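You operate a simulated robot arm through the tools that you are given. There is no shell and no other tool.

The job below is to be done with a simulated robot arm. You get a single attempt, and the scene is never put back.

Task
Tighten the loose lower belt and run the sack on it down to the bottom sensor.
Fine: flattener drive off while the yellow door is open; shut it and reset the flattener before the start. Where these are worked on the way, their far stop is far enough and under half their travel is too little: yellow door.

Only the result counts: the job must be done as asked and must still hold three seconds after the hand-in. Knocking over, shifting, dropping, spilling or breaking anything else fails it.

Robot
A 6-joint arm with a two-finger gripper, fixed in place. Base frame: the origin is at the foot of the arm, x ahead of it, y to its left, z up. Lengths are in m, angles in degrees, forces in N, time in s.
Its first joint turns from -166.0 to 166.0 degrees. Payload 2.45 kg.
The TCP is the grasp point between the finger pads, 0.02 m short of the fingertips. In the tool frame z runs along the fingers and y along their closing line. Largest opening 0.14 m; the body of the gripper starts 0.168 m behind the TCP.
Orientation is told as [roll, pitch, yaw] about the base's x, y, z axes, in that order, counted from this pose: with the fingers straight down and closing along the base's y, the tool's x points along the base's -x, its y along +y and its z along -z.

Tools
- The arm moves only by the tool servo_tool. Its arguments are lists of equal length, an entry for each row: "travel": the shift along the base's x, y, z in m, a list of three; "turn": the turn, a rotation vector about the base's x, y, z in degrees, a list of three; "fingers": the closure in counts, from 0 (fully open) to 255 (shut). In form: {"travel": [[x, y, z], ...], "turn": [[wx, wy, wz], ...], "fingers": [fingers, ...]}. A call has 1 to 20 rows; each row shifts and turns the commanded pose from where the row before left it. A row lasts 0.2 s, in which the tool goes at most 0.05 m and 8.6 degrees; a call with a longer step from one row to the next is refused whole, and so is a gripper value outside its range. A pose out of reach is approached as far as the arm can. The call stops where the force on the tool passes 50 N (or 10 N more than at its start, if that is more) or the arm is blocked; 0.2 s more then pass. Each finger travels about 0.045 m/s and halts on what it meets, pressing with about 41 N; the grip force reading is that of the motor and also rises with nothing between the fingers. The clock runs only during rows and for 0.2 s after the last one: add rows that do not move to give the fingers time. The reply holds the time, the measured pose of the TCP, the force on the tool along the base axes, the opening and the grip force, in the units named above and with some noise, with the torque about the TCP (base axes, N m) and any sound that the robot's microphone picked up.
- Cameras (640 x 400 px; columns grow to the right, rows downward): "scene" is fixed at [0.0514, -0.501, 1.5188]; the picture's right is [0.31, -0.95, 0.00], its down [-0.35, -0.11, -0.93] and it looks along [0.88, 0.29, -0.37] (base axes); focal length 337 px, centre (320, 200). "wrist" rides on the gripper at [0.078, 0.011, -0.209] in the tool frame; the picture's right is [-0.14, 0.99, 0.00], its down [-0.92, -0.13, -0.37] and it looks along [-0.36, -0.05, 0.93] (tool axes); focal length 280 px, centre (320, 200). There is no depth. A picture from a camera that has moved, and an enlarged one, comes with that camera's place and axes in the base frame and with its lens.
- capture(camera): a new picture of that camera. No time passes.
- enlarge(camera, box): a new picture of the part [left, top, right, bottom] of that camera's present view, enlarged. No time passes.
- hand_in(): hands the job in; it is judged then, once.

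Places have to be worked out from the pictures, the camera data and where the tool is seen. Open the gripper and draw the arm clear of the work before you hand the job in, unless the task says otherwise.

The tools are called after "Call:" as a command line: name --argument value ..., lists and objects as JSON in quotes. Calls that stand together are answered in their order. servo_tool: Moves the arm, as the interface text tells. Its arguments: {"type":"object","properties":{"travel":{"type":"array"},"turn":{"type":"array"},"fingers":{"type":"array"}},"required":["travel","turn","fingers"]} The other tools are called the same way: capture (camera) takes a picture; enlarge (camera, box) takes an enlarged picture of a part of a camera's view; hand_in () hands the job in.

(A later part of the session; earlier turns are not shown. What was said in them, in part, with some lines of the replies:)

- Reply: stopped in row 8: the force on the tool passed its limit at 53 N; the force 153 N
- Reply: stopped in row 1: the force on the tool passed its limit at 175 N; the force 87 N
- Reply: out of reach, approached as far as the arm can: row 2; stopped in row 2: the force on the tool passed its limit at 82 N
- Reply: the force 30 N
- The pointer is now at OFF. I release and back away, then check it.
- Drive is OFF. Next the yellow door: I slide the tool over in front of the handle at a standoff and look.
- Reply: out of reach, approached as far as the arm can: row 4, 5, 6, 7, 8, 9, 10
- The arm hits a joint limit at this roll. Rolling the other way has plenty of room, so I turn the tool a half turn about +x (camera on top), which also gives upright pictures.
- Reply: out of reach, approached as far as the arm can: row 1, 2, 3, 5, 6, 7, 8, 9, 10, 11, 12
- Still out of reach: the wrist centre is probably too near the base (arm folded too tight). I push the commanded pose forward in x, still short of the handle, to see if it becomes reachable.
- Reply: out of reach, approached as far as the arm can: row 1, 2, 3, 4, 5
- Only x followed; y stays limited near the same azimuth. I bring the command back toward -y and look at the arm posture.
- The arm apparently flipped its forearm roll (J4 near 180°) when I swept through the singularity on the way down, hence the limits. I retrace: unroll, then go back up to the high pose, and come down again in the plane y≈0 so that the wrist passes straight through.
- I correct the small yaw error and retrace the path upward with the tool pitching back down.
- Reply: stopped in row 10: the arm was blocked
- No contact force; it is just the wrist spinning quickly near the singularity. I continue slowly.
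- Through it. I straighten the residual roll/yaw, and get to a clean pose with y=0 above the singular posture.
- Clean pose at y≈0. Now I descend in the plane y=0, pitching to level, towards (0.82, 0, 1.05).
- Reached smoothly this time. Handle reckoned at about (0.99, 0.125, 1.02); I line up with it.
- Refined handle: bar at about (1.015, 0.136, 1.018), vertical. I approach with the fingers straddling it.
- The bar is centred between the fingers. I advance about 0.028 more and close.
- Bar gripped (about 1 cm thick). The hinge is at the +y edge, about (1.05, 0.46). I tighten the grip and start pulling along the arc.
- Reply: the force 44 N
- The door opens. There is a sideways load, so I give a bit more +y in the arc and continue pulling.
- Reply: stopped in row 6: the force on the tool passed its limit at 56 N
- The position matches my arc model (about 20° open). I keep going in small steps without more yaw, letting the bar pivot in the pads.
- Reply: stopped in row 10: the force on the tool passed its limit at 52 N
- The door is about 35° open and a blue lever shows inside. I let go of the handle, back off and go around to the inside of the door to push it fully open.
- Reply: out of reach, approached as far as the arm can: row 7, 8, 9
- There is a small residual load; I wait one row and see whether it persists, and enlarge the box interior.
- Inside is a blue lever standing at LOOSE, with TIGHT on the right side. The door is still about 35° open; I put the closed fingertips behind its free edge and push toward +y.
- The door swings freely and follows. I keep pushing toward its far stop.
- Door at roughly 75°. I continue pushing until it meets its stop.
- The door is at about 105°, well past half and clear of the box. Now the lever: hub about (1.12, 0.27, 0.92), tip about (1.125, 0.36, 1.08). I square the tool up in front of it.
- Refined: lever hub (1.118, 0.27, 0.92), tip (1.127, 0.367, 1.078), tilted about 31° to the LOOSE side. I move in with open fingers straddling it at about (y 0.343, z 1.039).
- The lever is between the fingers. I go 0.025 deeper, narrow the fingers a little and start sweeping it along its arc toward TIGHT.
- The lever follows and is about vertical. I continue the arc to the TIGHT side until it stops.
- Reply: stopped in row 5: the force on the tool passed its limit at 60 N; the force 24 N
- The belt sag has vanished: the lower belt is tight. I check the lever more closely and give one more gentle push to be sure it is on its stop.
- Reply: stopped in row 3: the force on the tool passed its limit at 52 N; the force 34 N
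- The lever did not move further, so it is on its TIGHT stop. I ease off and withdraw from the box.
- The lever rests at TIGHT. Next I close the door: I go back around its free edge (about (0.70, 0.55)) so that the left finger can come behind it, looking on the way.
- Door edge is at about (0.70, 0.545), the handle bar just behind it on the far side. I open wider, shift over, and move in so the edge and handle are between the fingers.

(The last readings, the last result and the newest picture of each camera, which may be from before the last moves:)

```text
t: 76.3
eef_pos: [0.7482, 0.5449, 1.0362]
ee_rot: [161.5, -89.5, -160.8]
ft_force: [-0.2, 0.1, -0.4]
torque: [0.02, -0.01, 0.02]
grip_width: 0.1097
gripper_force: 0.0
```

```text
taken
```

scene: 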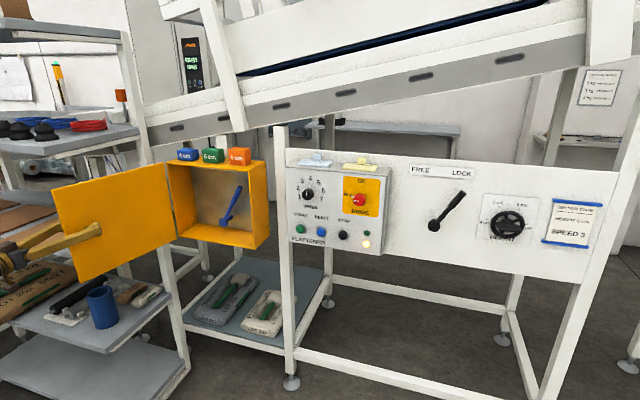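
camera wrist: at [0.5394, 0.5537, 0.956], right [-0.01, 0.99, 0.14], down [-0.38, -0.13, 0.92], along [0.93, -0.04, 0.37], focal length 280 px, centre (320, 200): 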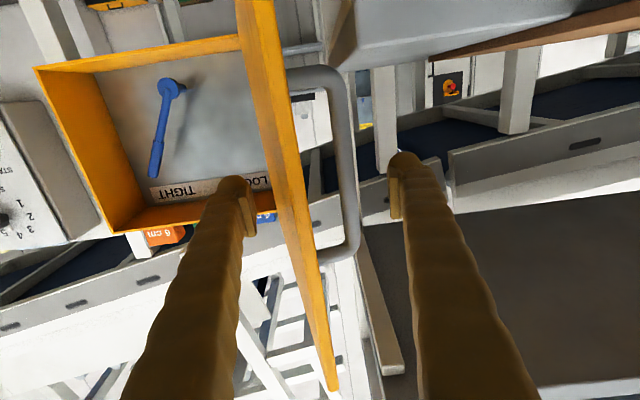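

Edge and handle are between the fingers, nothing touching. I sweep toward -y along the handle's arc so the left finger carries the door closed.

Call:
servo_tool --travel '[[-0.005, -0.025, 0], [-0.005, -0.025, 0], [-0.005, -0.025, 0], [-0.005, -0.025, 0], [0.0005, -0.021, 0], [0.0005, -0.021, 0], [0.0005, -0.021, 0], [0.0005, -0.021, 0], [0.006, -0.02, 0], [0.006, -0.02, 0], [0.006, -0.02, 0], [0.006, -0.02, 0], [0, 0, 0]]' --turn '[[0, 0, 0], [0, 0, 0], [0, 0, 0], [0, 0, 0], [0, 0, 0], [0, 0, 0], [0, 0, 0], [0, 0, 0], [0, 0, 0], [0, 0, 0], [0, 0, 0], [0, 0, 0], [0, 0, 0]]' --fingers '[55, 55, 55, 55, 55, 55, 55, 55, 55, 55, 55, 55, 55]'

Call:
capture --camera "wrist"

Call:
capture --camera "scene"

```text
t: 79.2
eef_pos: [0.7575, 0.2816, 1.0375]
ee_rot: [159.9, -89.5, -159.4]
ft_force: [0.2, -0.6, 0.1]
torque: [0.0, -0.01, 0.01]
grip_width: 0.1097
gripper_force: 0.1
```

```text
taken
camera wrist: at [0.5472, 0.2891, 0.9566], right [-0.01, 0.99, 0.14], down [-0.38, -0.13, 0.92], along [0.93, -0.04, 0.37], focal length 280 px, centre (320, 200)
```

wrist: 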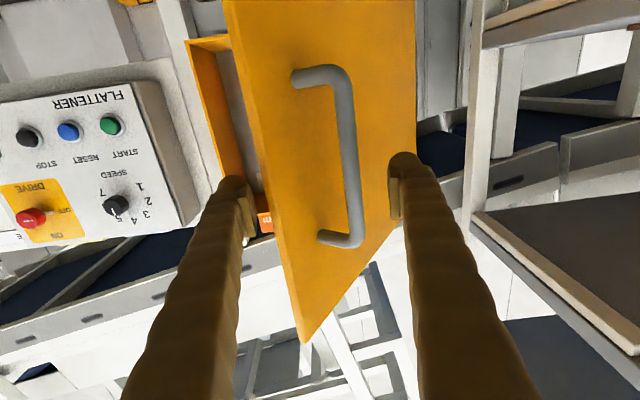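

```text
taken
```

scene: 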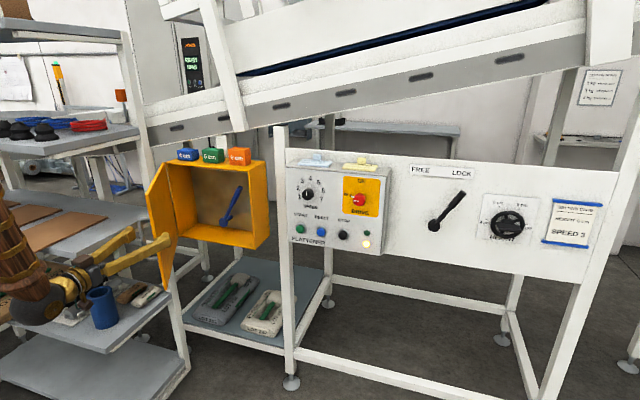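

The door has come to about 55°. I continue the sweep to about 35°.

Call:
servo_tool --travel '[[0.0099, -0.0191, 0], [0.0099, -0.0191, 0], [0.0099, -0.0191, 0], [0.0099, -0.0191, 0], [0.013, -0.0135, 0], [0.013, -0.0135, 0], [0.013, -0.0135, 0], [0, 0, 0]]' --turn '[[0, 0, 0], [0, 0, 0], [0, 0, 0], [0, 0, 0], [0, 0, 0], [0, 0, 0], [0, 0, 0], [0, 0, 0]]' --fingers '[55, 55, 55, 55, 55, 55, 55, 55]'

Call:
capture --camera "wrist"

Call:
capture --camera "scene"

```text
t: 81.0
eef_pos: [0.8351, 0.1653, 1.0371]
ee_rot: [161.2, -89.6, -160.6]
ft_force: [-0.2, 0.4, 0.0]
torque: [-0.01, 0.01, -0.01]
grip_width: 0.1097
gripper_force: 0.0
```

```text
taken
camera wrist: at [0.6256, 0.173, 0.9566], right [-0.01, 0.99, 0.14], down [-0.38, -0.13, 0.92], along [0.93, -0.04, 0.37], focal length 280 px, centre (320, 200)
```

wrist: 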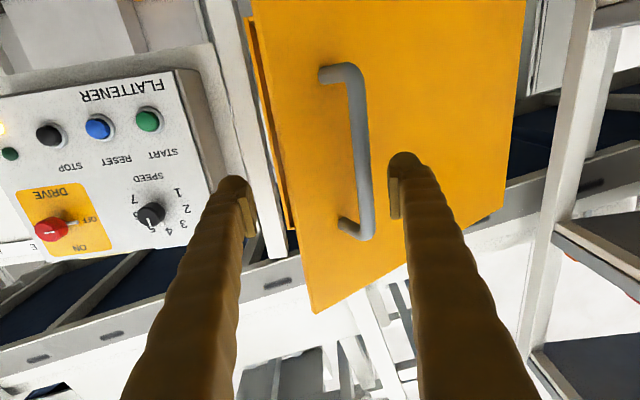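

```text
taken
```

scene: 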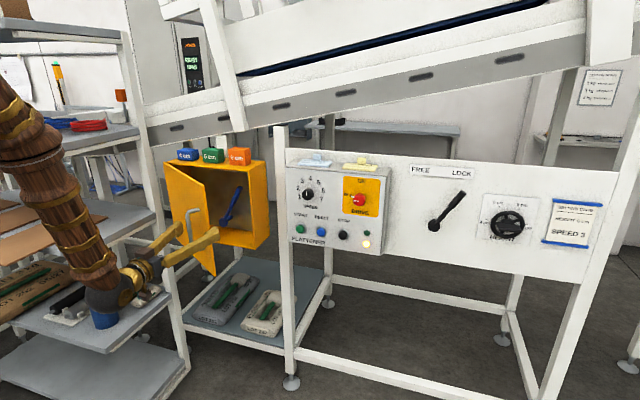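

Now I withdraw, close the fingers and press the outer face with the fingertips, beyond the handle at y≈0.27, to push it shut.

Call:
servo_tool --travel '[[-0.04, 0, 0], [-0.02, 0, 0], [0, 0.04, 0], [0, 0.04, 0], [0, 0.025, 0], [0.02, 0, 0], [0.03, 0, 0], [0.03, 0, 0], [0.03, 0, 0], [0.03, 0, 0], [0.03, 0, 0], [0, 0, 0]]' --turn '[[0, 0, 0], [0, 0, 0], [0, 0, 0], [0, 0, 0], [0, 0, 0], [0, 0, 0], [0, 0, 0], [0, 0, 0], [0, 0, 0], [0, 0, 0], [0, 0, 0], [0, 0, 0]]' --fingers '[55, 100, 150, 200, 245, 245, 245, 245, 245, 245, 245, 245]'

Call:
capture --camera "wrist"

Call:
capture --camera "scene"

```text
t: 83.5
eef_pos: [0.9453, 0.2682, 1.0333]
ee_rot: [161.6, -89.5, -161.1]
ft_force: [0.0, 0.4, -0.6]
torque: [-0.02, 0.01, 0.0]
grip_width: 0.0055
gripper_force: 0.1
```

```text
taken
camera wrist: at [0.7352, 0.2763, 0.9528], right [-0.01, 0.99, 0.14], down [-0.38, -0.13, 0.92], along [0.93, -0.04, 0.37], focal length 280 px, centre (320, 200)
```

wrist: 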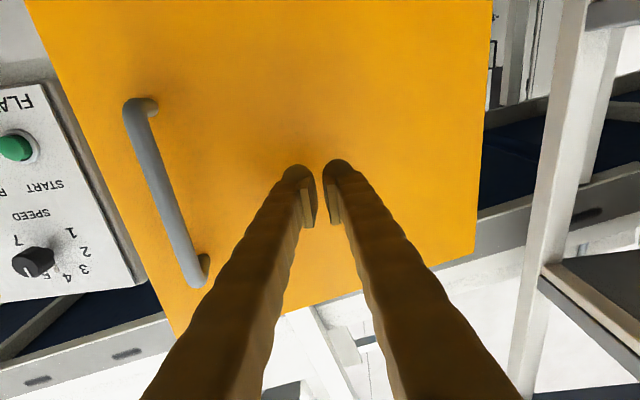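

```text
taken
```

scene: 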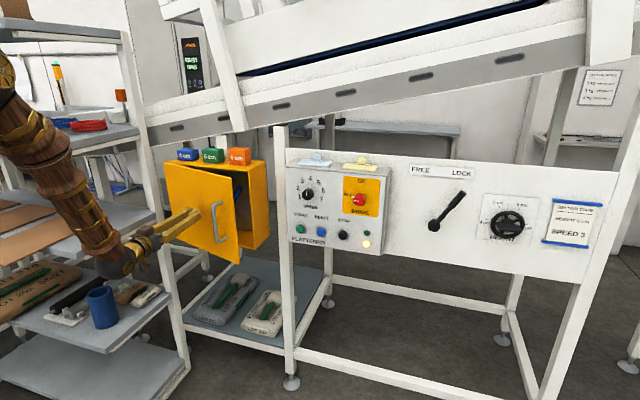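

The fingertips are on the door face and it is about 20° open. I keep pushing in +x, with smaller steps at the end.

Call:
servo_tool --travel '[[0.02, 0, 0], [0.02, 0, 0], [0.015, 0, 0], [0.01, 0, 0], [0.01, 0, 0], [0.006, 0, 0], [0.006, 0, 0], [0.005, 0, 0], [0.005, 0, 0]]' --turn '[[0, 0, 0], [0, 0, 0], [0, 0, 0], [0, 0, 0], [0, 0, 0], [0, 0, 0], [0, 0, 0], [0, 0, 0], [0, 0, 0]]' --fingers '[245, 245, 245, 245, 245, 245, 245, 245, 245]'

Call:
capture --camera "wrist"

Call:
enlarge --camera "scene" --box '[130, 130, 290, 270]'

```text
t: 85.2
eef_pos: [1.0305, 0.2699, 1.0364]
ee_rot: [162.3, -89.5, -161.6]
ft_force: [-23.9, -3.3, 5.8]
torque: [-0.02, 0.0, -0.26]
grip_width: 0.006
gripper_force: 0.1
stopped in row 8: the force on the tool passed its limit at 73 N (the readings are from after the stop); the commanded pose is now the measured one
```

```text
taken
camera wrist: at [0.8199, 0.278, 0.9559], right [-0.01, 0.99, 0.14], down [-0.38, -0.13, 0.92], along [0.93, -0.04, 0.37], focal length 280 px, centre (320, 200)
```

wrist: 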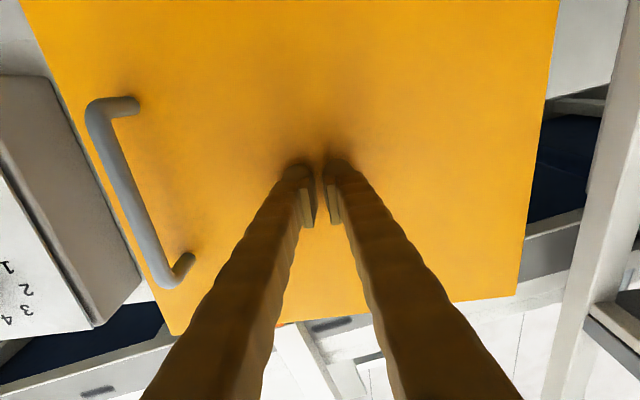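

```text
2.86 times, centred on (210, 200) of scene
camera zoom: at [0.0514, -0.501, 1.5188], right [0.31, -0.95, 0.0], down [-0.35, -0.11, -0.93], along [0.88, 0.29, -0.37], focal length 963 px, centre (634, 200)
```

zoom: 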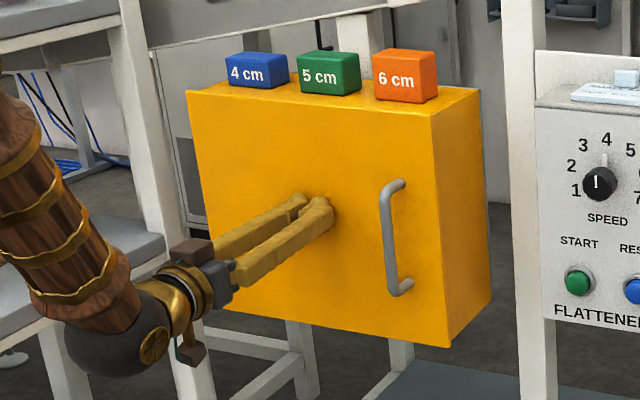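

The door is shut flush and the gauge blocks are undisturbed. I retreat and travel back to the red drive knob.

Call:
servo_tool --travel '[[-0.04, 0, 0], [-0.045, 0, 0], [-0.045, 0, 0], [-0.03, 0, 0], [0, -0.0445, 0.0062], [0, -0.0445, 0.0062], [0, -0.0445, 0.0062], [0, -0.0445, 0.0062], [0, -0.0445, 0.0062], [0, -0.0445, 0.0062], [0, -0.0445, 0.0062], [0, -0.0445, 0.0062], [0, -0.0445, 0.0062], [0, -0.0445, 0.0062], [0, -0.0445, 0.0062], [0, -0.0445, 0.0062], [0, -0.0445, 0.0062], [0, 0, 0]]' --turn '[[0, 0, 0], [0, 0, 0], [0, 0, 0], [0, 0, 0], [0, 0, 0], [0, 0, 0], [0, 0, 0], [0, 0, 0], [0, 0, 0], [0, 0, 0], [0, 0, 0], [0, 0, 0], [0, 0, 0], [0, 0, 0], [0, 0, 0], [0, 0, 0], [0, 0, 0], [0, 0, 0]]' --fingers '[245, 245, 220, 200, 180, 160, 140, 130, 130, 130, 130, 130, 130, 130, 130, 130, 130, 130]'

Call:
capture --camera "wrist"

Call:
capture --camera "scene"

```text
t: 89.0
eef_pos: [0.8692, -0.3085, 1.1166]
ee_rot: [156.9, -89.4, -156.4]
ft_force: [0.6, 0.0, 1.5]
torque: [0.03, -0.03, 0.03]
grip_width: 0.0689
gripper_force: 0.1
```

```text
taken
camera wrist: at [0.6598, -0.3011, 1.0366], right [-0.01, 0.99, 0.14], down [-0.37, -0.13, 0.92], along [0.93, -0.04, 0.37], focal length 280 px, centre (320, 200)
```

wrist: 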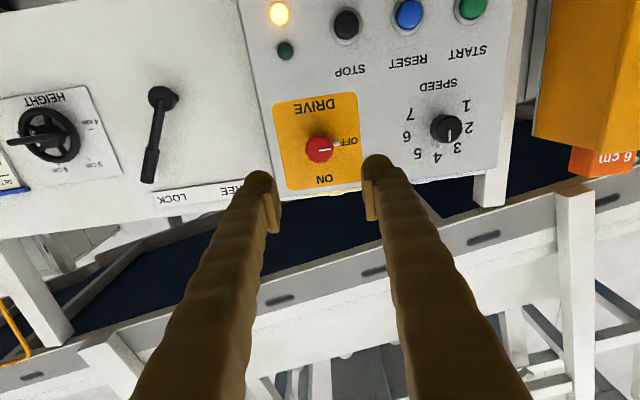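

```text
taken
```

scene: 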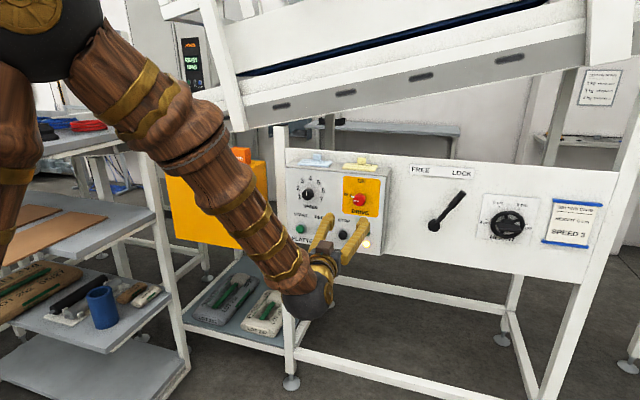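

Knob at OFF, centred ahead. I go in to the same grip pose as before and close on it.

Call:
servo_tool --travel '[[0.04, 0, 0], [0.045, 0, 0], [0.045, 0, 0.001], [0.025, 0, 0], [0.01, 0, 0], [0.008, 0, 0], [0, 0, 0], [0, 0, 0], [0, 0, 0], [0, 0, 0], [0, 0, 0]]' --turn '[[0, 0, 0], [0, 0, 0], [0, 0, 0], [0, 0, 0], [0, 0, 0], [0, 0, 0], [0, 0, 0], [0, 0, 0], [0, 0, 0], [0, 0, 0], [0, 0, 0]]' --fingers '[130, 130, 130, 130, 130, 130, 150, 170, 200, 200, 200]'

Call:
capture --camera "wrist"

```text
t: 91.4
eef_pos: [1.0426, -0.3086, 1.1176]
ee_rot: [161.6, -89.5, -160.8]
ft_force: [2.6, 9.4, 0.6]
torque: [0.0, 0.01, 0.05]
grip_width: 0.0385
gripper_force: 44.8
```

```text
taken
camera wrist: at [0.8327, -0.3003, 1.0368], right [-0.01, 0.99, 0.14], down [-0.37, -0.13, 0.92], along [0.93, -0.04, 0.37], focal length 280 px, centre (320, 200)
```

wrist: 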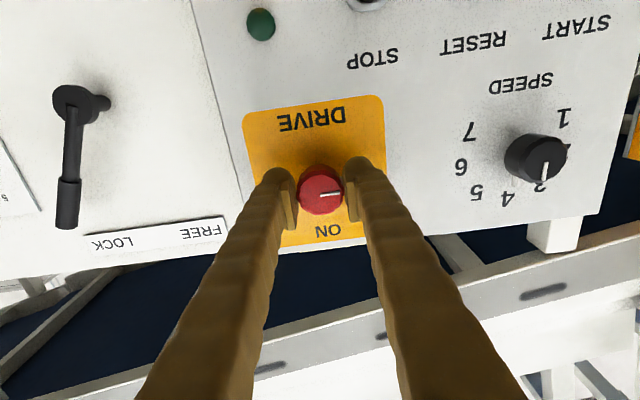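

Firm grip. I turn it +90° about x, back to ON.

Call:
servo_tool --travel '[[0, 0, 0], [0, 0, 0], [0, 0, 0], [0, 0, 0], [0, 0, 0], [0, 0, 0], [0, 0, 0], [0, 0, 0], [0, 0, 0], [0, 0, 0], [0, 0, 0], [0, 0, 0]]' --turn '[[7.5, 0, 0], [7.5, 0, 0], [7.5, 0, 0], [7.5, 0, 0], [7.5, 0, 0], [7.5, 0, 0], [7.5, 0, 0], [7.5, 0, 0], [7.5, 0, 0], [7.5, 0, 0], [7.5, 0, 0], [7.5, 0, 0]]' --fingers '[200, 200, 200, 200, 200, 200, 200, 200, 200, 200, 200, 200]'

Call:
capture --camera "wrist"

Call:
enlarge --camera "scene" --box '[290, 150, 410, 260]'

```text
t: 94.0
eef_pos: [1.0424, -0.3077, 1.1193]
ee_rot: [90.6, 0.2, -90.5]
ft_force: [-15.8, 36.4, 4.9]
torque: [-0.09, -0.01, 0.42]
grip_width: 0.0387
gripper_force: 45.1
```

```text
taken
camera wrist: at [0.8332, -0.2289, 1.1262], right [-0.01, -0.14, 0.99], down [-0.37, -0.92, -0.14], along [0.93, -0.37, -0.04], focal length 280 px, centre (320, 200)
```

wrist: 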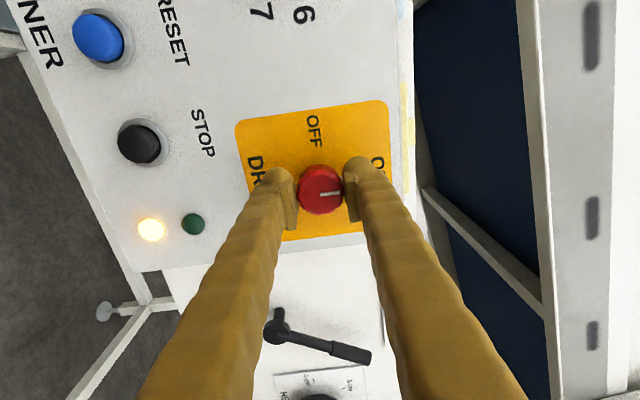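

```text
3.64 times, centred on (350, 205) of scene
camera zoom: at [0.0514, -0.501, 1.5188], right [0.31, -0.95, 0.0], down [-0.35, -0.11, -0.93], along [0.88, 0.29, -0.37], focal length 1225 px, centre (211, 182)
```

zoom: 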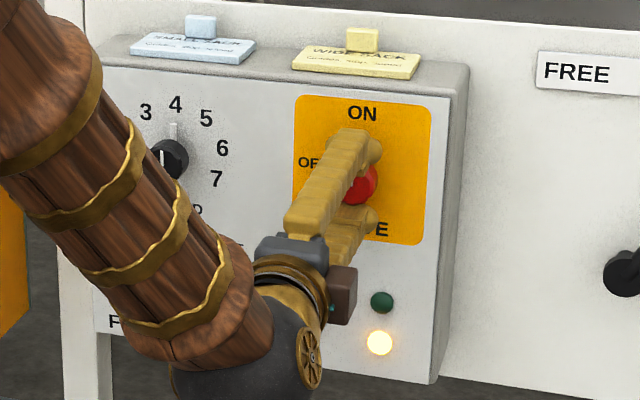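

The knob is at ON. I release and back away; RESET is reckoned at (1.07, -0.172, 0.969) and START at (1.07, -0.093, 0.970). I move in front of RESET with the fingers closing.

Call:
servo_tool --travel '[[0, 0, 0], [0, 0, 0], [0, 0, 0], [-0.03, 0, 0], [-0.04, 0, 0], [-0.04, 0, 0], [0, 0.034, -0.037], [0, 0.034, -0.037], [0, 0.034, -0.038], [0, 0.034, -0.038], [0, 0, 0]]' --turn '[[0, 0, 0], [0, 0, 0], [0, 0, 0], [0, 0, 0], [0, 0, 0], [0, 0, 0], [0, 0, 0], [0, 0, 0], [0, 0, 0], [0, 0, 0], [0, 0, 0]]' --fingers '[130, 130, 130, 130, 130, 160, 200, 240, 250, 250, 250]'

Call:
capture --camera "wrist"

Call:
enlarge --camera "scene" --box '[290, 150, 410, 260]'

```text
refused: row 7 steps farther than a row can; nothing moved
```

```text
taken
camera wrist: at [0.8332, -0.2289, 1.1262], right [-0.01, -0.14, 0.99], down [-0.37, -0.92, -0.14], along [0.93, -0.37, -0.04], focal length 280 px, centre (320, 200)
```

wrist: 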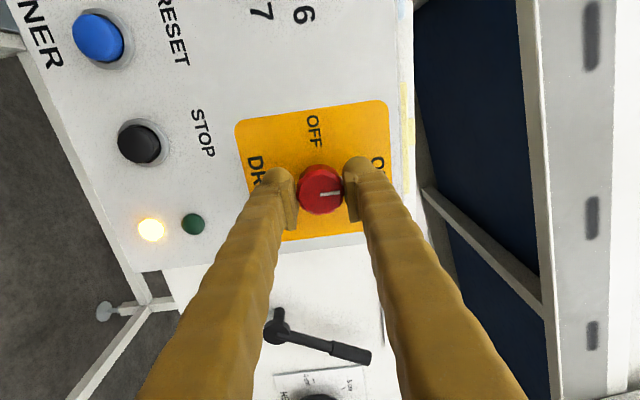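

```text
3.64 times, centred on (350, 205) of scene
camera zoom: at [0.0514, -0.501, 1.5188], right [0.31, -0.95, 0.0], down [-0.35, -0.11, -0.93], along [0.88, 0.29, -0.37], focal length 1225 px, centre (211, 182)
```

zoom: 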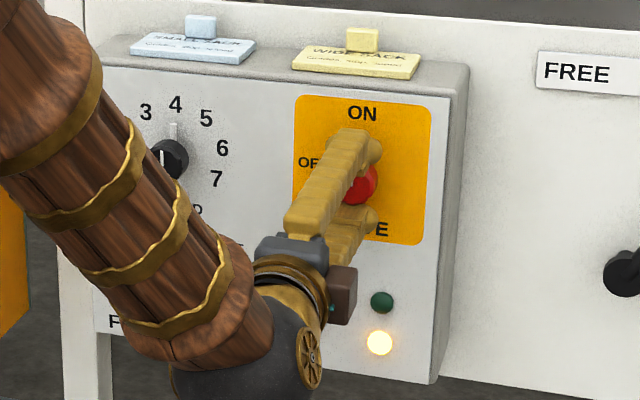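

A row step was slightly too long. The view from here confirms RESET at (1.07, -0.172, 0.971); same move with shorter steps.

Call:
servo_tool --travel '[[0, 0, 0], [0, 0, 0], [0, 0, 0], [-0.03, 0, 0], [-0.04, 0, 0], [-0.04, 0, 0], [0, 0.027, -0.03], [0, 0.027, -0.03], [0, 0.027, -0.03], [0, 0.027, -0.03], [0, 0.028, -0.028], [0, 0, 0]]' --turn '[[0, 0, 0], [0, 0, 0], [0, 0, 0], [0, 0, 0], [0, 0, 0], [0, 0, 0], [0, 0, 0], [0, 0, 0], [0, 0, 0], [0, 0, 0], [0, 0, 0], [0, 0, 0]]' --fingers '[130, 130, 130, 130, 130, 160, 200, 240, 250, 250, 250, 250]'

Call:
capture --camera "wrist"

Call:
enlarge --camera "scene" --box '[290, 150, 410, 260]'

```text
t: 96.6
eef_pos: [0.9321, -0.171, 0.9691]
ee_rot: [90.7, 0.2, -90.4]
ft_force: [0.7, -0.5, 0.4]
torque: [-0.01, -0.01, 0.0]
grip_width: 0.0028
gripper_force: 0.0
```

```text
taken
camera wrist: at [0.7225, -0.093, 0.9775], right [-0.01, -0.14, 0.99], down [-0.37, -0.92, -0.13], along [0.93, -0.37, -0.04], focal length 280 px, centre (320, 200)
```

wrist: 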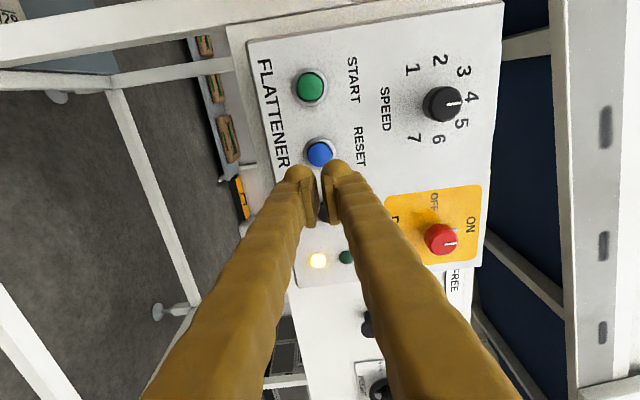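

```text
3.64 times, centred on (350, 205) of scene
camera zoom: at [0.0514, -0.501, 1.5188], right [0.31, -0.95, 0.0], down [-0.35, -0.11, -0.93], along [0.88, 0.29, -0.37], focal length 1225 px, centre (211, 182)
```

zoom: 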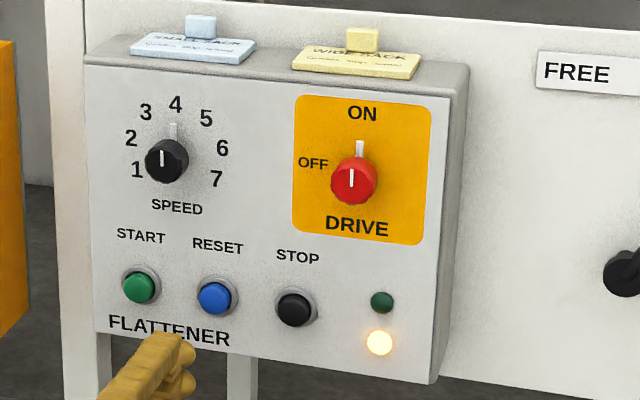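

Drive at ON confirmed. Now I press RESET with the closed fingertips, slowing near contact.

Call:
servo_tool --travel '[[0.04, 0.003, 0.001], [0.04, 0, 0], [0.02, 0, 0], [0.008, 0, 0], [0.004, 0, 0], [0.003, 0, 0], [0.003, 0, 0], [0.003, 0, 0], [0.003, 0, 0]]' --turn '[[0, 0, 0], [0, 0, 0], [0, 0, 0], [0, 0, 0], [0, 0, 0], [0, 0, 0], [0, 0, 0], [0, 0, 0], [0, 0, 0]]' --fingers '[250, 250, 250, 250, 250, 250, 250, 250, 250]'

Call:
capture --camera "wrist"

Call:
enlarge --camera "scene" --box '[290, 150, 410, 260]'

```text
t: 98.6
eef_pos: [1.0568, -0.1687, 0.971]
ee_rot: [90.5, 0.2, -90.4]
ft_force: [-8.8, -0.4, -0.3]
torque: [0.02, 0.03, 0.03]
grip_width: 0.0061
gripper_force: 10.4
heard: click
```

```text
taken
camera wrist: at [0.847, -0.0902, 0.9785], right [-0.01, -0.14, 0.99], down [-0.37, -0.92, -0.13], along [0.93, -0.37, -0.04], focal length 280 px, centre (320, 200)
```

wrist: 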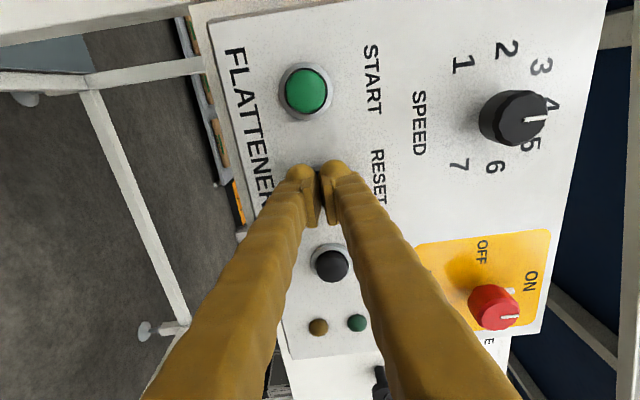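

```text
3.64 times, centred on (350, 205) of scene
camera zoom: at [0.0514, -0.501, 1.5188], right [0.31, -0.95, 0.0], down [-0.35, -0.11, -0.93], along [0.88, 0.29, -0.37], focal length 1225 px, centre (211, 182)
```

zoom: 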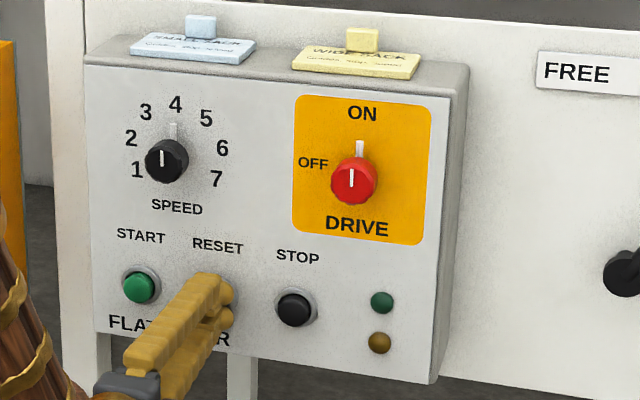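

Click heard and the amber lamp went out: reset done. I back off 3 cm, shift to START at (y -0.092, z 0.971) and press.

Call:
servo_tool --travel '[[-0.03, 0, 0], [-0.01, 0, 0], [0, 0.04, 0], [0, 0.037, 0], [0, 0, 0]]' --turn '[[0, 0, 0], [0, 0, 0], [0, 0, 0], [0, 0, 0], [0, 0, 0]]' --fingers '[250, 250, 250, 250, 250]'

Call:
capture --camera "wrist"

Call:
capture --camera "scene"

```text
t: 99.8
eef_pos: [1.0153, -0.0933, 0.9702]
ee_rot: [90.7, 0.1, -90.3]
ft_force: [0.2, 0.1, 0.8]
torque: [0.0, 0.01, -0.03]
grip_width: 0.0026
gripper_force: 0.0
```

```text
taken
camera wrist: at [0.8068, -0.0133, 0.9792], right [-0.01, -0.14, 0.99], down [-0.37, -0.92, -0.13], along [0.93, -0.37, -0.04], focal length 280 px, centre (320, 200)
```

wrist: 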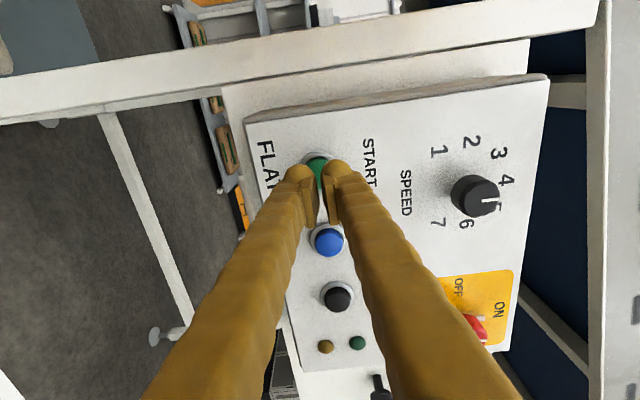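

```text
taken
```

scene: 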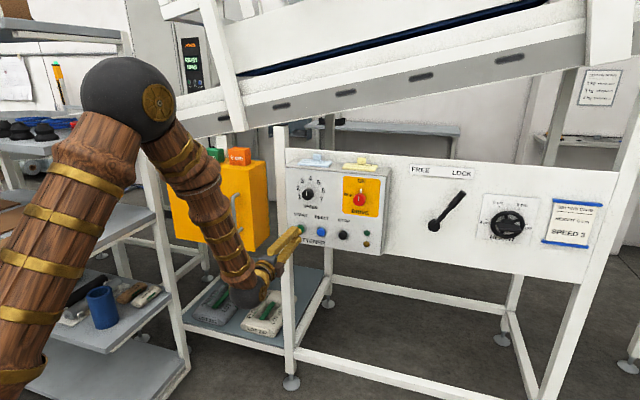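

START is just ahead. I press it.

Call:
servo_tool --travel '[[0.02, 0.004, 0], [0.008, 0, 0], [0.004, 0, 0], [0.004, 0, 0], [0.003, 0, 0], [0.003, 0, 0]]' --turn '[[0, 0, 0], [0, 0, 0], [0, 0, 0], [0, 0, 0], [0, 0, 0], [0, 0, 0]]' --fingers '[250, 250, 250, 250, 250, 250]'

Call:
enlarge --camera "scene" --box '[290, 150, 410, 260]'

Call:
capture --camera "scene"

```text
t: 101.2
eef_pos: [1.0596, -0.0888, 0.9701]
ee_rot: [90.5, 0.1, -90.4]
ft_force: [-22.8, 2.0, -0.7]
torque: [0.0, 0.05, 0.1]
grip_width: 0.0059
gripper_force: 19.9
heard: click
```

```text
3.64 times, centred on (350, 205) of scene
camera zoom: at [0.0514, -0.501, 1.5188], right [0.31, -0.95, 0.0], down [-0.35, -0.11, -0.93], along [0.88, 0.29, -0.37], focal length 1225 px, centre (211, 182)
```

zoom: 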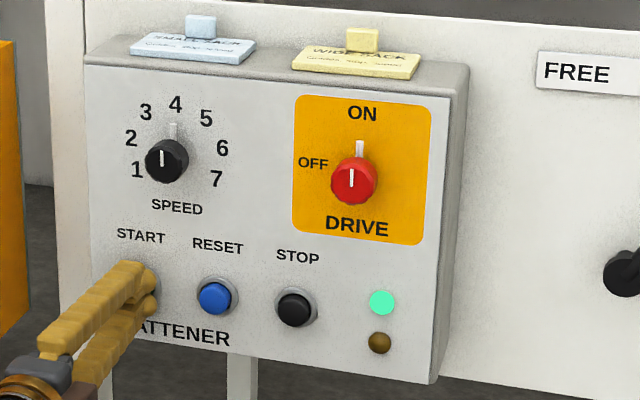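

```text
taken
```

scene: 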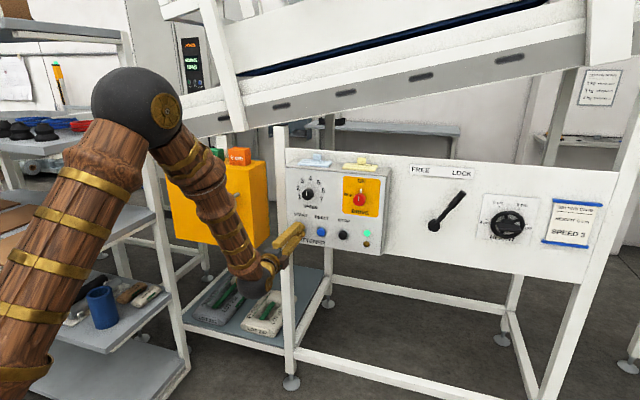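

Click and the green lamp is lit: running. I back off and watch the conveyor for the sack.

Call:
servo_tool --travel '[[-0.04, 0, 0], [-0.045, 0, 0], [-0.045, 0, 0], [-0.03, -0.03, 0]]' --turn '[[0, 0, 0], [0, 0, 0], [0, 0, 0], [0, 0, 0]]' --fingers '[250, 250, 250, 250]'

Call:
capture --camera "scene"

Call:
enlarge --camera "scene" --box '[80, 20, 300, 160]'

```text
t: 102.2
eef_pos: [0.9016, -0.1167, 0.9709]
ee_rot: [90.5, 0.2, -90.4]
ft_force: [-0.7, -0.3, -0.3]
torque: [0.03, -0.01, 0.0]
grip_width: 0.0029
gripper_force: 0.1
```

```text
taken
```

scene: 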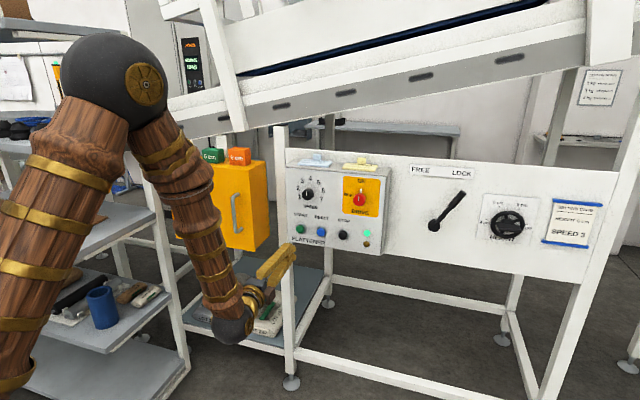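

```text
2.86 times, centred on (190, 90) of scene
camera zoom: at [0.0514, -0.501, 1.5188], right [0.31, -0.95, 0.0], down [-0.35, -0.11, -0.93], along [0.88, 0.29, -0.37], focal length 963 px, centre (691, 514)
```

zoom: 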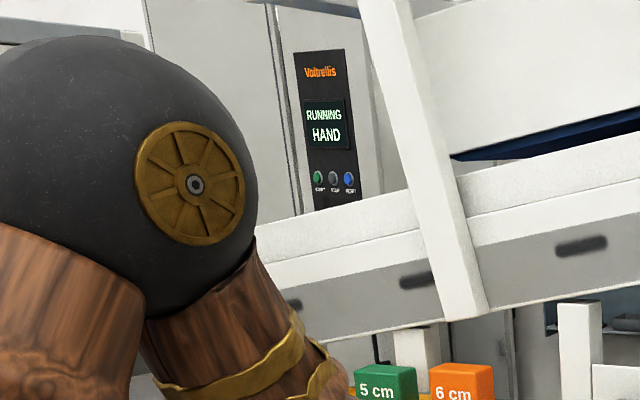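

The display reads "RUNNING HAND". I raise the arm so that the scene camera and wrist camera can see the lower end of the belt.

Call:
servo_tool --travel '[[-0.01, 0.02, 0.04], [-0.01, 0.02, 0.04], [-0.01, 0.02, 0.04], [-0.01, 0.02, 0.04], [-0.01, 0.02, 0.04], [-0.01, 0.02, 0.04]]' --turn '[[8, 0, 0], [8, 0, 0], [8, 0, 0], [8, 0, 0], [8, 0, 0], [8, 0, 0]]' --fingers '[250, 250, 250, 250, 250, 250]'

Call:
capture --camera "scene"

Call:
capture --camera "wrist"

```text
t: 103.6
eef_pos: [0.8397, 0.0015, 1.2091]
ee_rot: [90.0, 48.3, -90.7]
ft_force: [0.5, 0.2, -0.9]
torque: [-0.03, 0.03, 0.02]
grip_width: 0.0031
gripper_force: 0.1
```

```text
taken
```

scene: 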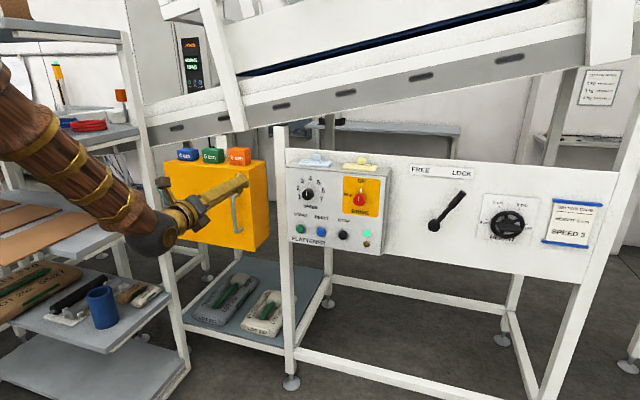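

```text
taken
camera wrist: at [0.63, 0.0479, 1.2747], right [-0.01, -0.83, 0.56], down [-0.38, -0.51, -0.77], along [0.93, -0.22, -0.31], focal length 280 px, centre (320, 200)
```

wrist: 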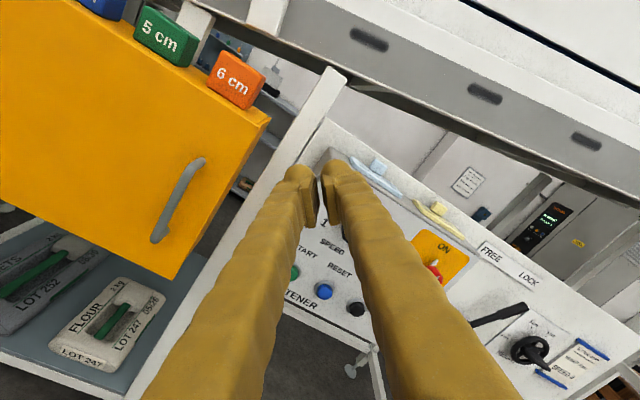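

The sensor is now visible in the scene view. I enlarge it and the panel lamps and display.

Call:
enlarge --camera "scene" --box '[60, 40, 240, 150]'

Call:
enlarge --camera "scene" --box '[340, 170, 400, 260]'

```text
3.56 times, centred on (150, 95) of scene
camera zoom: at [0.0514, -0.501, 1.5188], right [0.31, -0.95, 0.0], down [-0.35, -0.11, -0.93], along [0.88, 0.29, -0.37], focal length 1198 px, centre (924, 573)
```

zoom: 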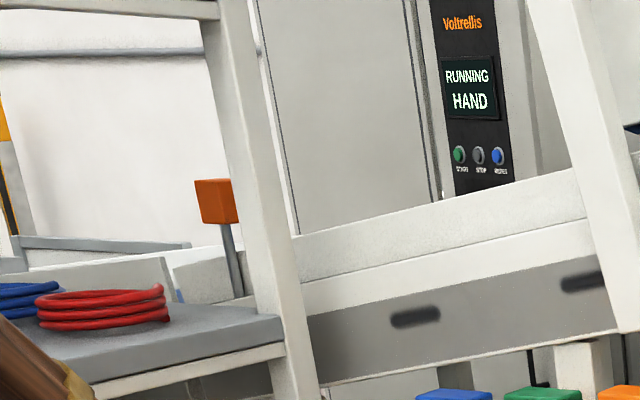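

```text
4.44 times, centred on (370, 215) of scene
camera zoom: at [0.0514, -0.501, 1.5188], right [0.31, -0.95, 0.0], down [-0.35, -0.11, -0.93], along [0.88, 0.29, -0.37], focal length 1498 px, centre (98, 133)
```

zoom: 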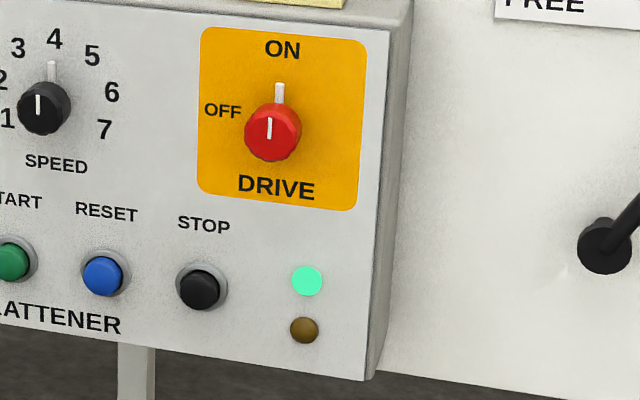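

Still running. I continue upward and complete the roll so the wrist camera looks down onto the belt.

Call:
servo_tool --travel '[[-0.015, 0.01, 0.045], [-0.015, 0.01, 0.045], [-0.015, 0.01, 0.045], [-0.015, 0.01, 0.045], [-0.015, 0.01, 0.045], [-0.015, 0.01, 0.045], [-0.015, 0.01, 0.045], [-0.015, 0.01, 0.045]]' --turn '[[6, 0, 0], [6, 0, 0], [6, 0, 0], [6, 0, 0], [6, 0, 0], [6, 0, 0], [6, 0, 0], [0, 0, 0]]' --fingers '[250, 250, 250, 250, 250, 250, 250, 250]'

Call:
capture --camera "wrist"

Call:
capture --camera "scene"

```text
t: 105.4
eef_pos: [0.7215, 0.0807, 1.5693]
ee_rot: [-21.1, 89.5, 158.4]
ft_force: [0.4, -0.1, -0.3]
torque: [0.02, -0.05, -0.01]
grip_width: 0.0025
gripper_force: 0.1
```

```text
taken
camera wrist: at [0.5117, 0.0703, 1.6496], right [-0.01, -0.99, -0.14], down [-0.37, 0.13, -0.92], along [0.93, 0.04, -0.37], focal length 280 px, centre (320, 200)
```

wrist: 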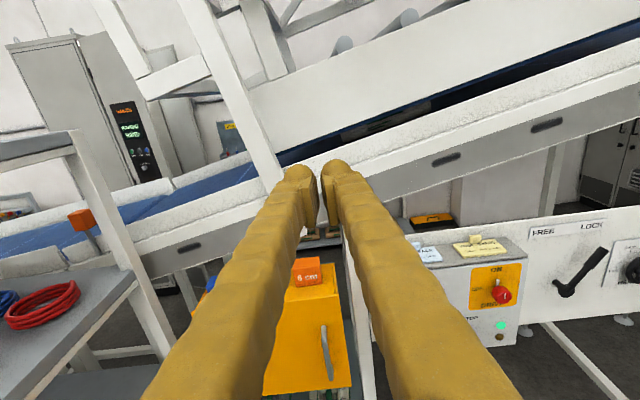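

```text
taken
```

scene: 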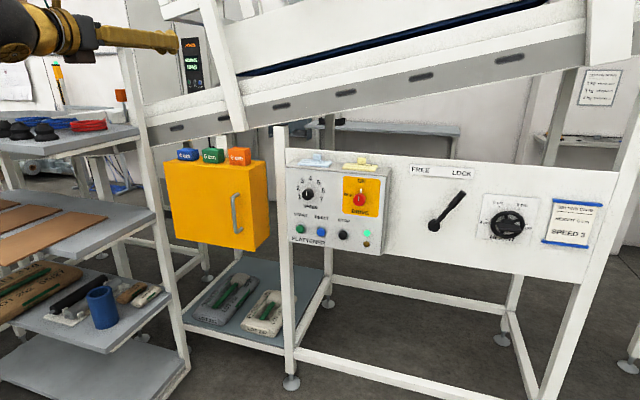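

Upright view of the belt. I enlarge around the belt gap and the lower end to find the sack.

Call:
enlarge --camera "wrist" --box '[260, 30, 640, 220]'

Call:
enlarge --camera "wrist" --box '[0, 80, 300, 280]'

```text
1.68 times, centred on (450, 125) of wrist
camera zoom: at [0.5117, 0.0703, 1.6496], right [-0.01, -0.99, -0.14], down [-0.37, 0.13, -0.92], along [0.93, 0.04, -0.37], focal length 472 px, centre (101, 326)
```

zoom: 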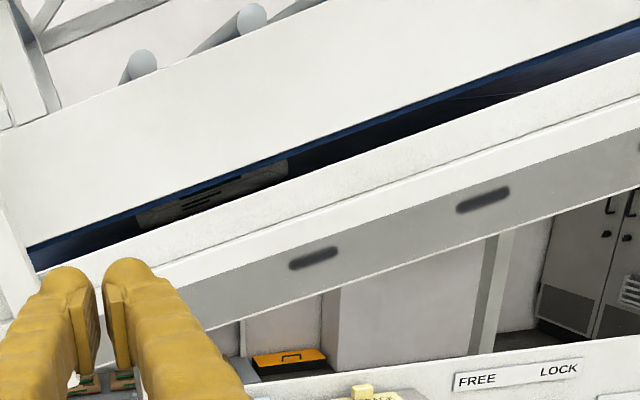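

```text
2.00 times, centred on (150, 180) of wrist
camera zoom: at [0.5117, 0.0703, 1.6496], right [-0.01, -0.99, -0.14], down [-0.37, 0.13, -0.92], along [0.93, 0.04, -0.37], focal length 561 px, centre (660, 240)
```

zoom: 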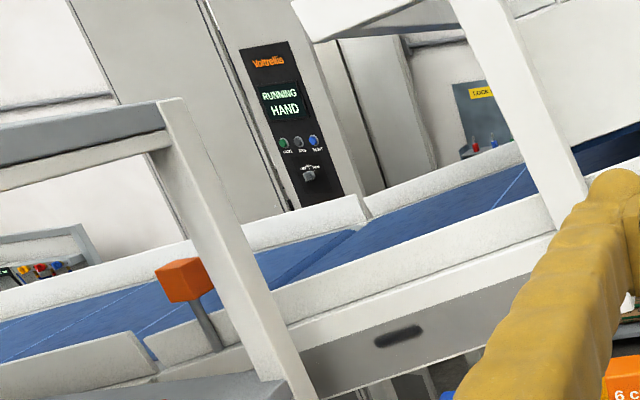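

The sack is visible travelling under the upper belt. I wait a second and look again.

Call:
servo_tool --travel '[[0, 0, 0], [0, 0, 0], [0, 0, 0], [0, 0, 0], [0, 0, 0]]' --turn '[[0, 0, 0], [0, 0, 0], [0, 0, 0], [0, 0, 0], [0, 0, 0]]' --fingers '[250, 250, 250, 250, 250]'

Call:
capture --camera "wrist"

Call:
enlarge --camera "wrist" --box '[0, 80, 300, 280]'

```text
t: 106.6
eef_pos: [0.7222, 0.0794, 1.5703]
ee_rot: [-19.4, 89.5, 160.1]
ft_force: [0.4, 0.0, -0.9]
torque: [-0.01, 0.01, -0.03]
grip_width: 0.0028
gripper_force: 0.0
```

```text
taken
camera wrist: at [0.5117, 0.0702, 1.6492], right [-0.01, -0.99, -0.14], down [-0.37, 0.13, -0.92], along [0.93, 0.04, -0.37], focal length 280 px, centre (320, 200)
```

wrist: 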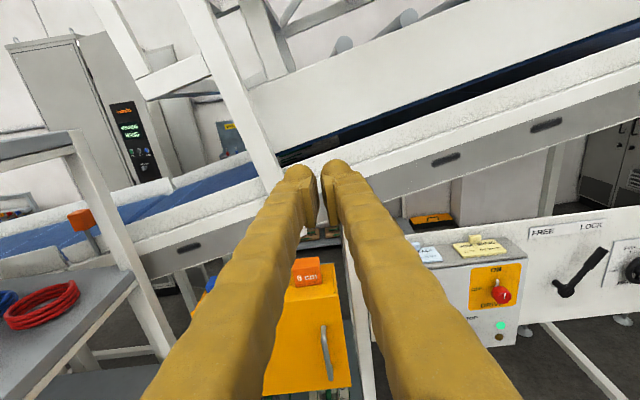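

```text
2.00 times, centred on (150, 180) of wrist
camera zoom: at [0.5117, 0.0702, 1.6492], right [-0.01, -0.99, -0.14], down [-0.37, 0.13, -0.92], along [0.93, 0.04, -0.37], focal length 561 px, centre (660, 240)
```

zoom: 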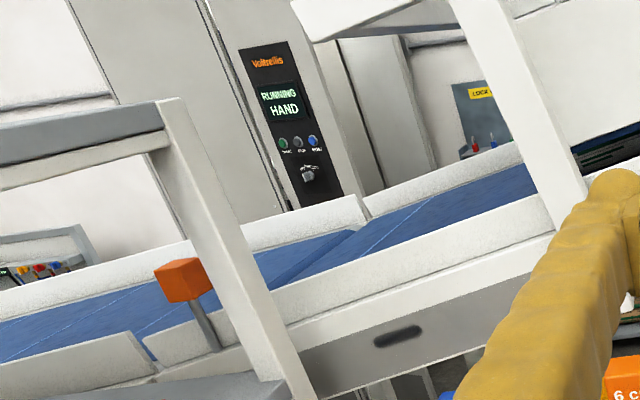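

It is coming down at about 0.1 m/s. I keep watching.

Call:
servo_tool --travel '[[0, 0, 0], [0, 0, 0], [0, 0, 0], [0, 0, 0], [0, 0, 0], [0, 0, 0], [0, 0, 0], [0, 0, 0]]' --turn '[[0, 0, 0], [0, 0, 0], [0, 0, 0], [0, 0, 0], [0, 0, 0], [0, 0, 0], [0, 0, 0], [0, 0, 0]]' --fingers '[250, 250, 250, 250, 250, 250, 250, 250]'

Call:
enlarge --camera "wrist" --box '[0, 80, 300, 280]'

```text
t: 108.4
eef_pos: [0.7218, 0.0804, 1.5712]
ee_rot: [-19.5, 89.5, 160.0]
ft_force: [0.0, 0.9, 0.1]
torque: [0.05, 0.06, 0.02]
grip_width: 0.0025
gripper_force: 0.1
```

```text
2.00 times, centred on (150, 180) of wrist
camera zoom: at [0.5117, 0.0702, 1.6492], right [-0.01, -0.99, -0.14], down [-0.37, 0.13, -0.92], along [0.93, 0.04, -0.37], focal length 561 px, centre (660, 240)
```

zoom: 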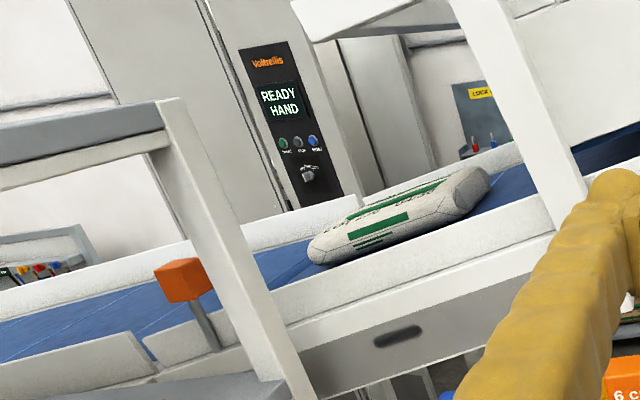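

The display went back to READY with the sack in view. I check the panel lamps and whether the sack is still moving.

Call:
servo_tool --travel '[[0, 0, 0], [0, 0, 0], [0, 0, 0], [0, 0, 0], [0, 0, 0]]' --turn '[[0, 0, 0], [0, 0, 0], [0, 0, 0], [0, 0, 0], [0, 0, 0]]' --fingers '[250, 250, 250, 250, 250]'

Call:
enlarge --camera "wrist" --box '[0, 80, 300, 280]'

Call:
capture --camera "scene"

Call:
enlarge --camera "scene" --box '[290, 140, 410, 260]'

Call:
enlarge --camera "scene" --box '[90, 60, 250, 150]'

```text
t: 109.6
eef_pos: [0.7221, 0.0792, 1.5712]
ee_rot: [-19.5, 89.5, 159.9]
ft_force: [0.2, 1.1, 0.7]
torque: [0.0, -0.01, -0.01]
grip_width: 0.0027
gripper_force: 0.1
```

```text
2.00 times, centred on (150, 180) of wrist
camera zoom: at [0.5117, 0.0702, 1.6492], right [-0.01, -0.99, -0.14], down [-0.37, 0.13, -0.92], along [0.93, 0.04, -0.37], focal length 561 px, centre (660, 240)
```

zoom: 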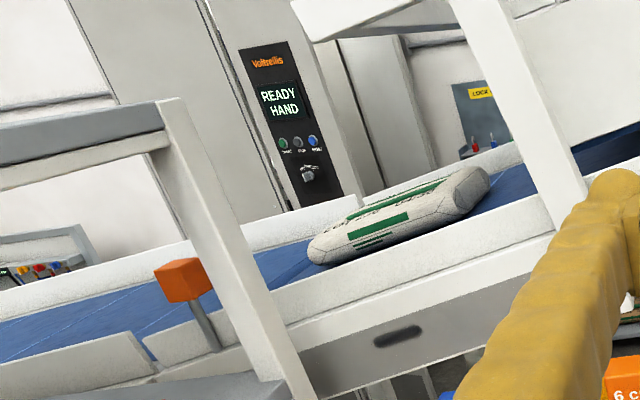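

```text
taken
```

scene: 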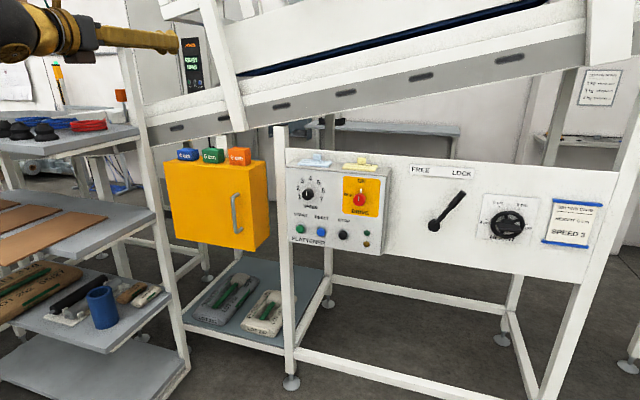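

```text
3.33 times, centred on (350, 200) of scene
camera zoom: at [0.0514, -0.501, 1.5188], right [0.31, -0.95, 0.0], down [-0.35, -0.11, -0.93], along [0.88, 0.29, -0.37], focal length 1123 px, centre (220, 200)
```

zoom: 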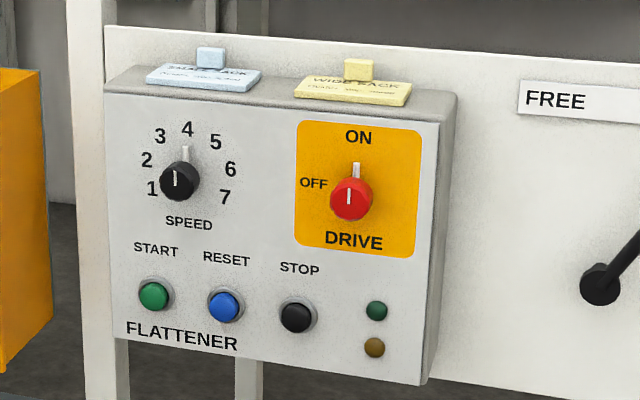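

```text
4.00 times, centred on (170, 105) of scene
camera zoom: at [0.0514, -0.501, 1.5188], right [0.31, -0.95, 0.0], down [-0.35, -0.11, -0.93], along [0.88, 0.29, -0.37], focal length 1348 px, centre (920, 580)
```

zoom: 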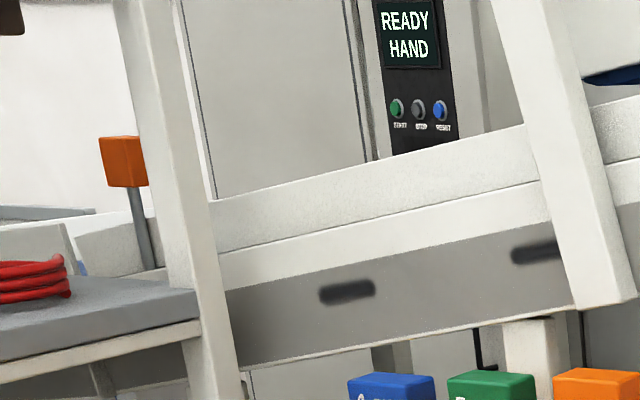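

The sack's front has reached the line across from the orange sensor post, and the flattener stopped itself (READY, lamps out, sack not moving). I open the gripper, draw back a bit more and check the door once more.

Call:
servo_tool --travel '[[-0.03, 0, 0.01], [-0.03, 0, 0.01], [-0.03, 0, 0.01], [0, 0, 0], [0, 0, 0], [0, 0, 0], [0, 0, 0], [0, 0, 0]]' --turn '[[0, 0, 0], [0, 0, 0], [0, 0, 0], [0, 0, 0], [0, 0, 0], [0, 0, 0], [0, 0, 0], [0, 0, 0]]' --fingers '[200, 150, 100, 50, 0, 0, 0, 0]'

Call:
enlarge --camera "scene" --box '[130, 130, 290, 270]'

Call:
capture --camera "wrist"

Call:
enlarge --camera "wrist" --box '[40, 60, 300, 260]'

```text
t: 111.4
eef_pos: [0.6303, 0.0817, 1.6013]
ee_rot: [-19.2, 89.4, 160.2]
ft_force: [0.2, -0.2, -0.2]
torque: [0.01, -0.01, 0.01]
grip_width: 0.1401
gripper_force: 0.0
```

```text
2.86 times, centred on (210, 200) of scene
camera zoom: at [0.0514, -0.501, 1.5188], right [0.31, -0.95, 0.0], down [-0.35, -0.11, -0.93], along [0.88, 0.29, -0.37], focal length 963 px, centre (634, 200)
```

zoom: 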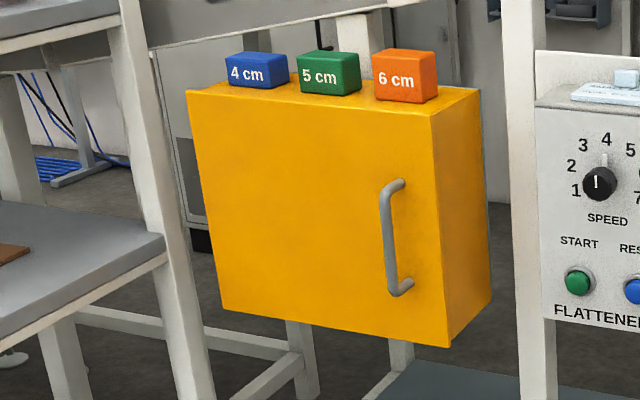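

```text
taken
camera wrist: at [0.42, 0.0719, 1.6802], right [-0.01, -0.99, -0.14], down [-0.37, 0.13, -0.92], along [0.93, 0.04, -0.37], focal length 280 px, centre (320, 200)
```

wrist: 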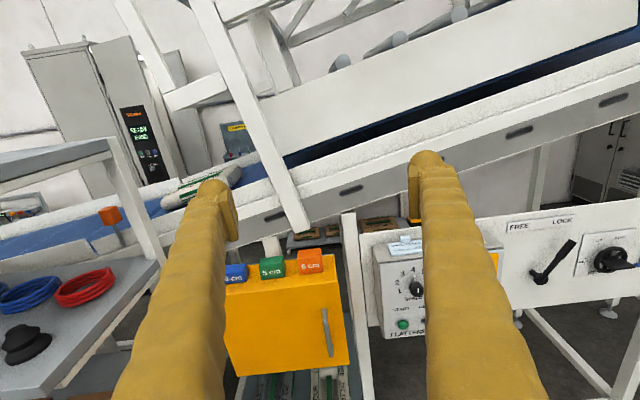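

```text
2.00 times, centred on (170, 160) of wrist
camera zoom: at [0.42, 0.0719, 1.6802], right [-0.01, -0.99, -0.14], down [-0.37, 0.13, -0.92], along [0.93, 0.04, -0.37], focal length 561 px, centre (620, 280)
```

zoom: 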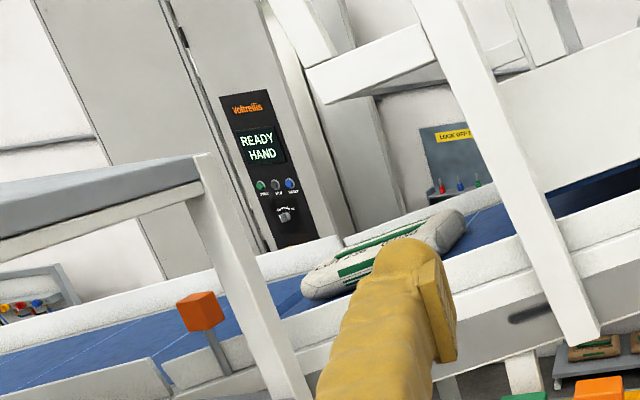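

The door is shut, the blocks are in place, the belt is tight, and the sack is stopped at the bottom sensor. The gripper is open and clear of the work, so I hand the job in.

Call:
hand_in

```text
The job is handed in.
```

The lower belt is tight, and the sack has run down to the bottom sensor, where the flattener stopped by itself. I've handed the job in.

- **Belt:** I turned the drive to OFF before opening the yellow door. I opened the door to about 105° and moved the blue lever inside from LOOSE to its TIGHT stop. The sag was gone straight away.
- **Restart:** I shut the door flush, turned the drive back to ON, pressed RESET until the amber lamp went out, then pressed START.
- **Sack:** It came down the belt and stopped in line with the orange sensor post, and the display went back to READY. I judged that position by eye from the wrist camera. The sack was still in the same place on the last look, about 3 seconds later.
- **Settings not changed:** The panel is still at speed 4, and the height wheel looks to be at 7 cm. The setting card says speed 3 and 6 cm, but the task didn't ask for those to be changed.

I knocked nothing over: the gauge blocks are still on the yellow box, and the cards on the panel are in place. The gripper is open and the arm is clear of the work.
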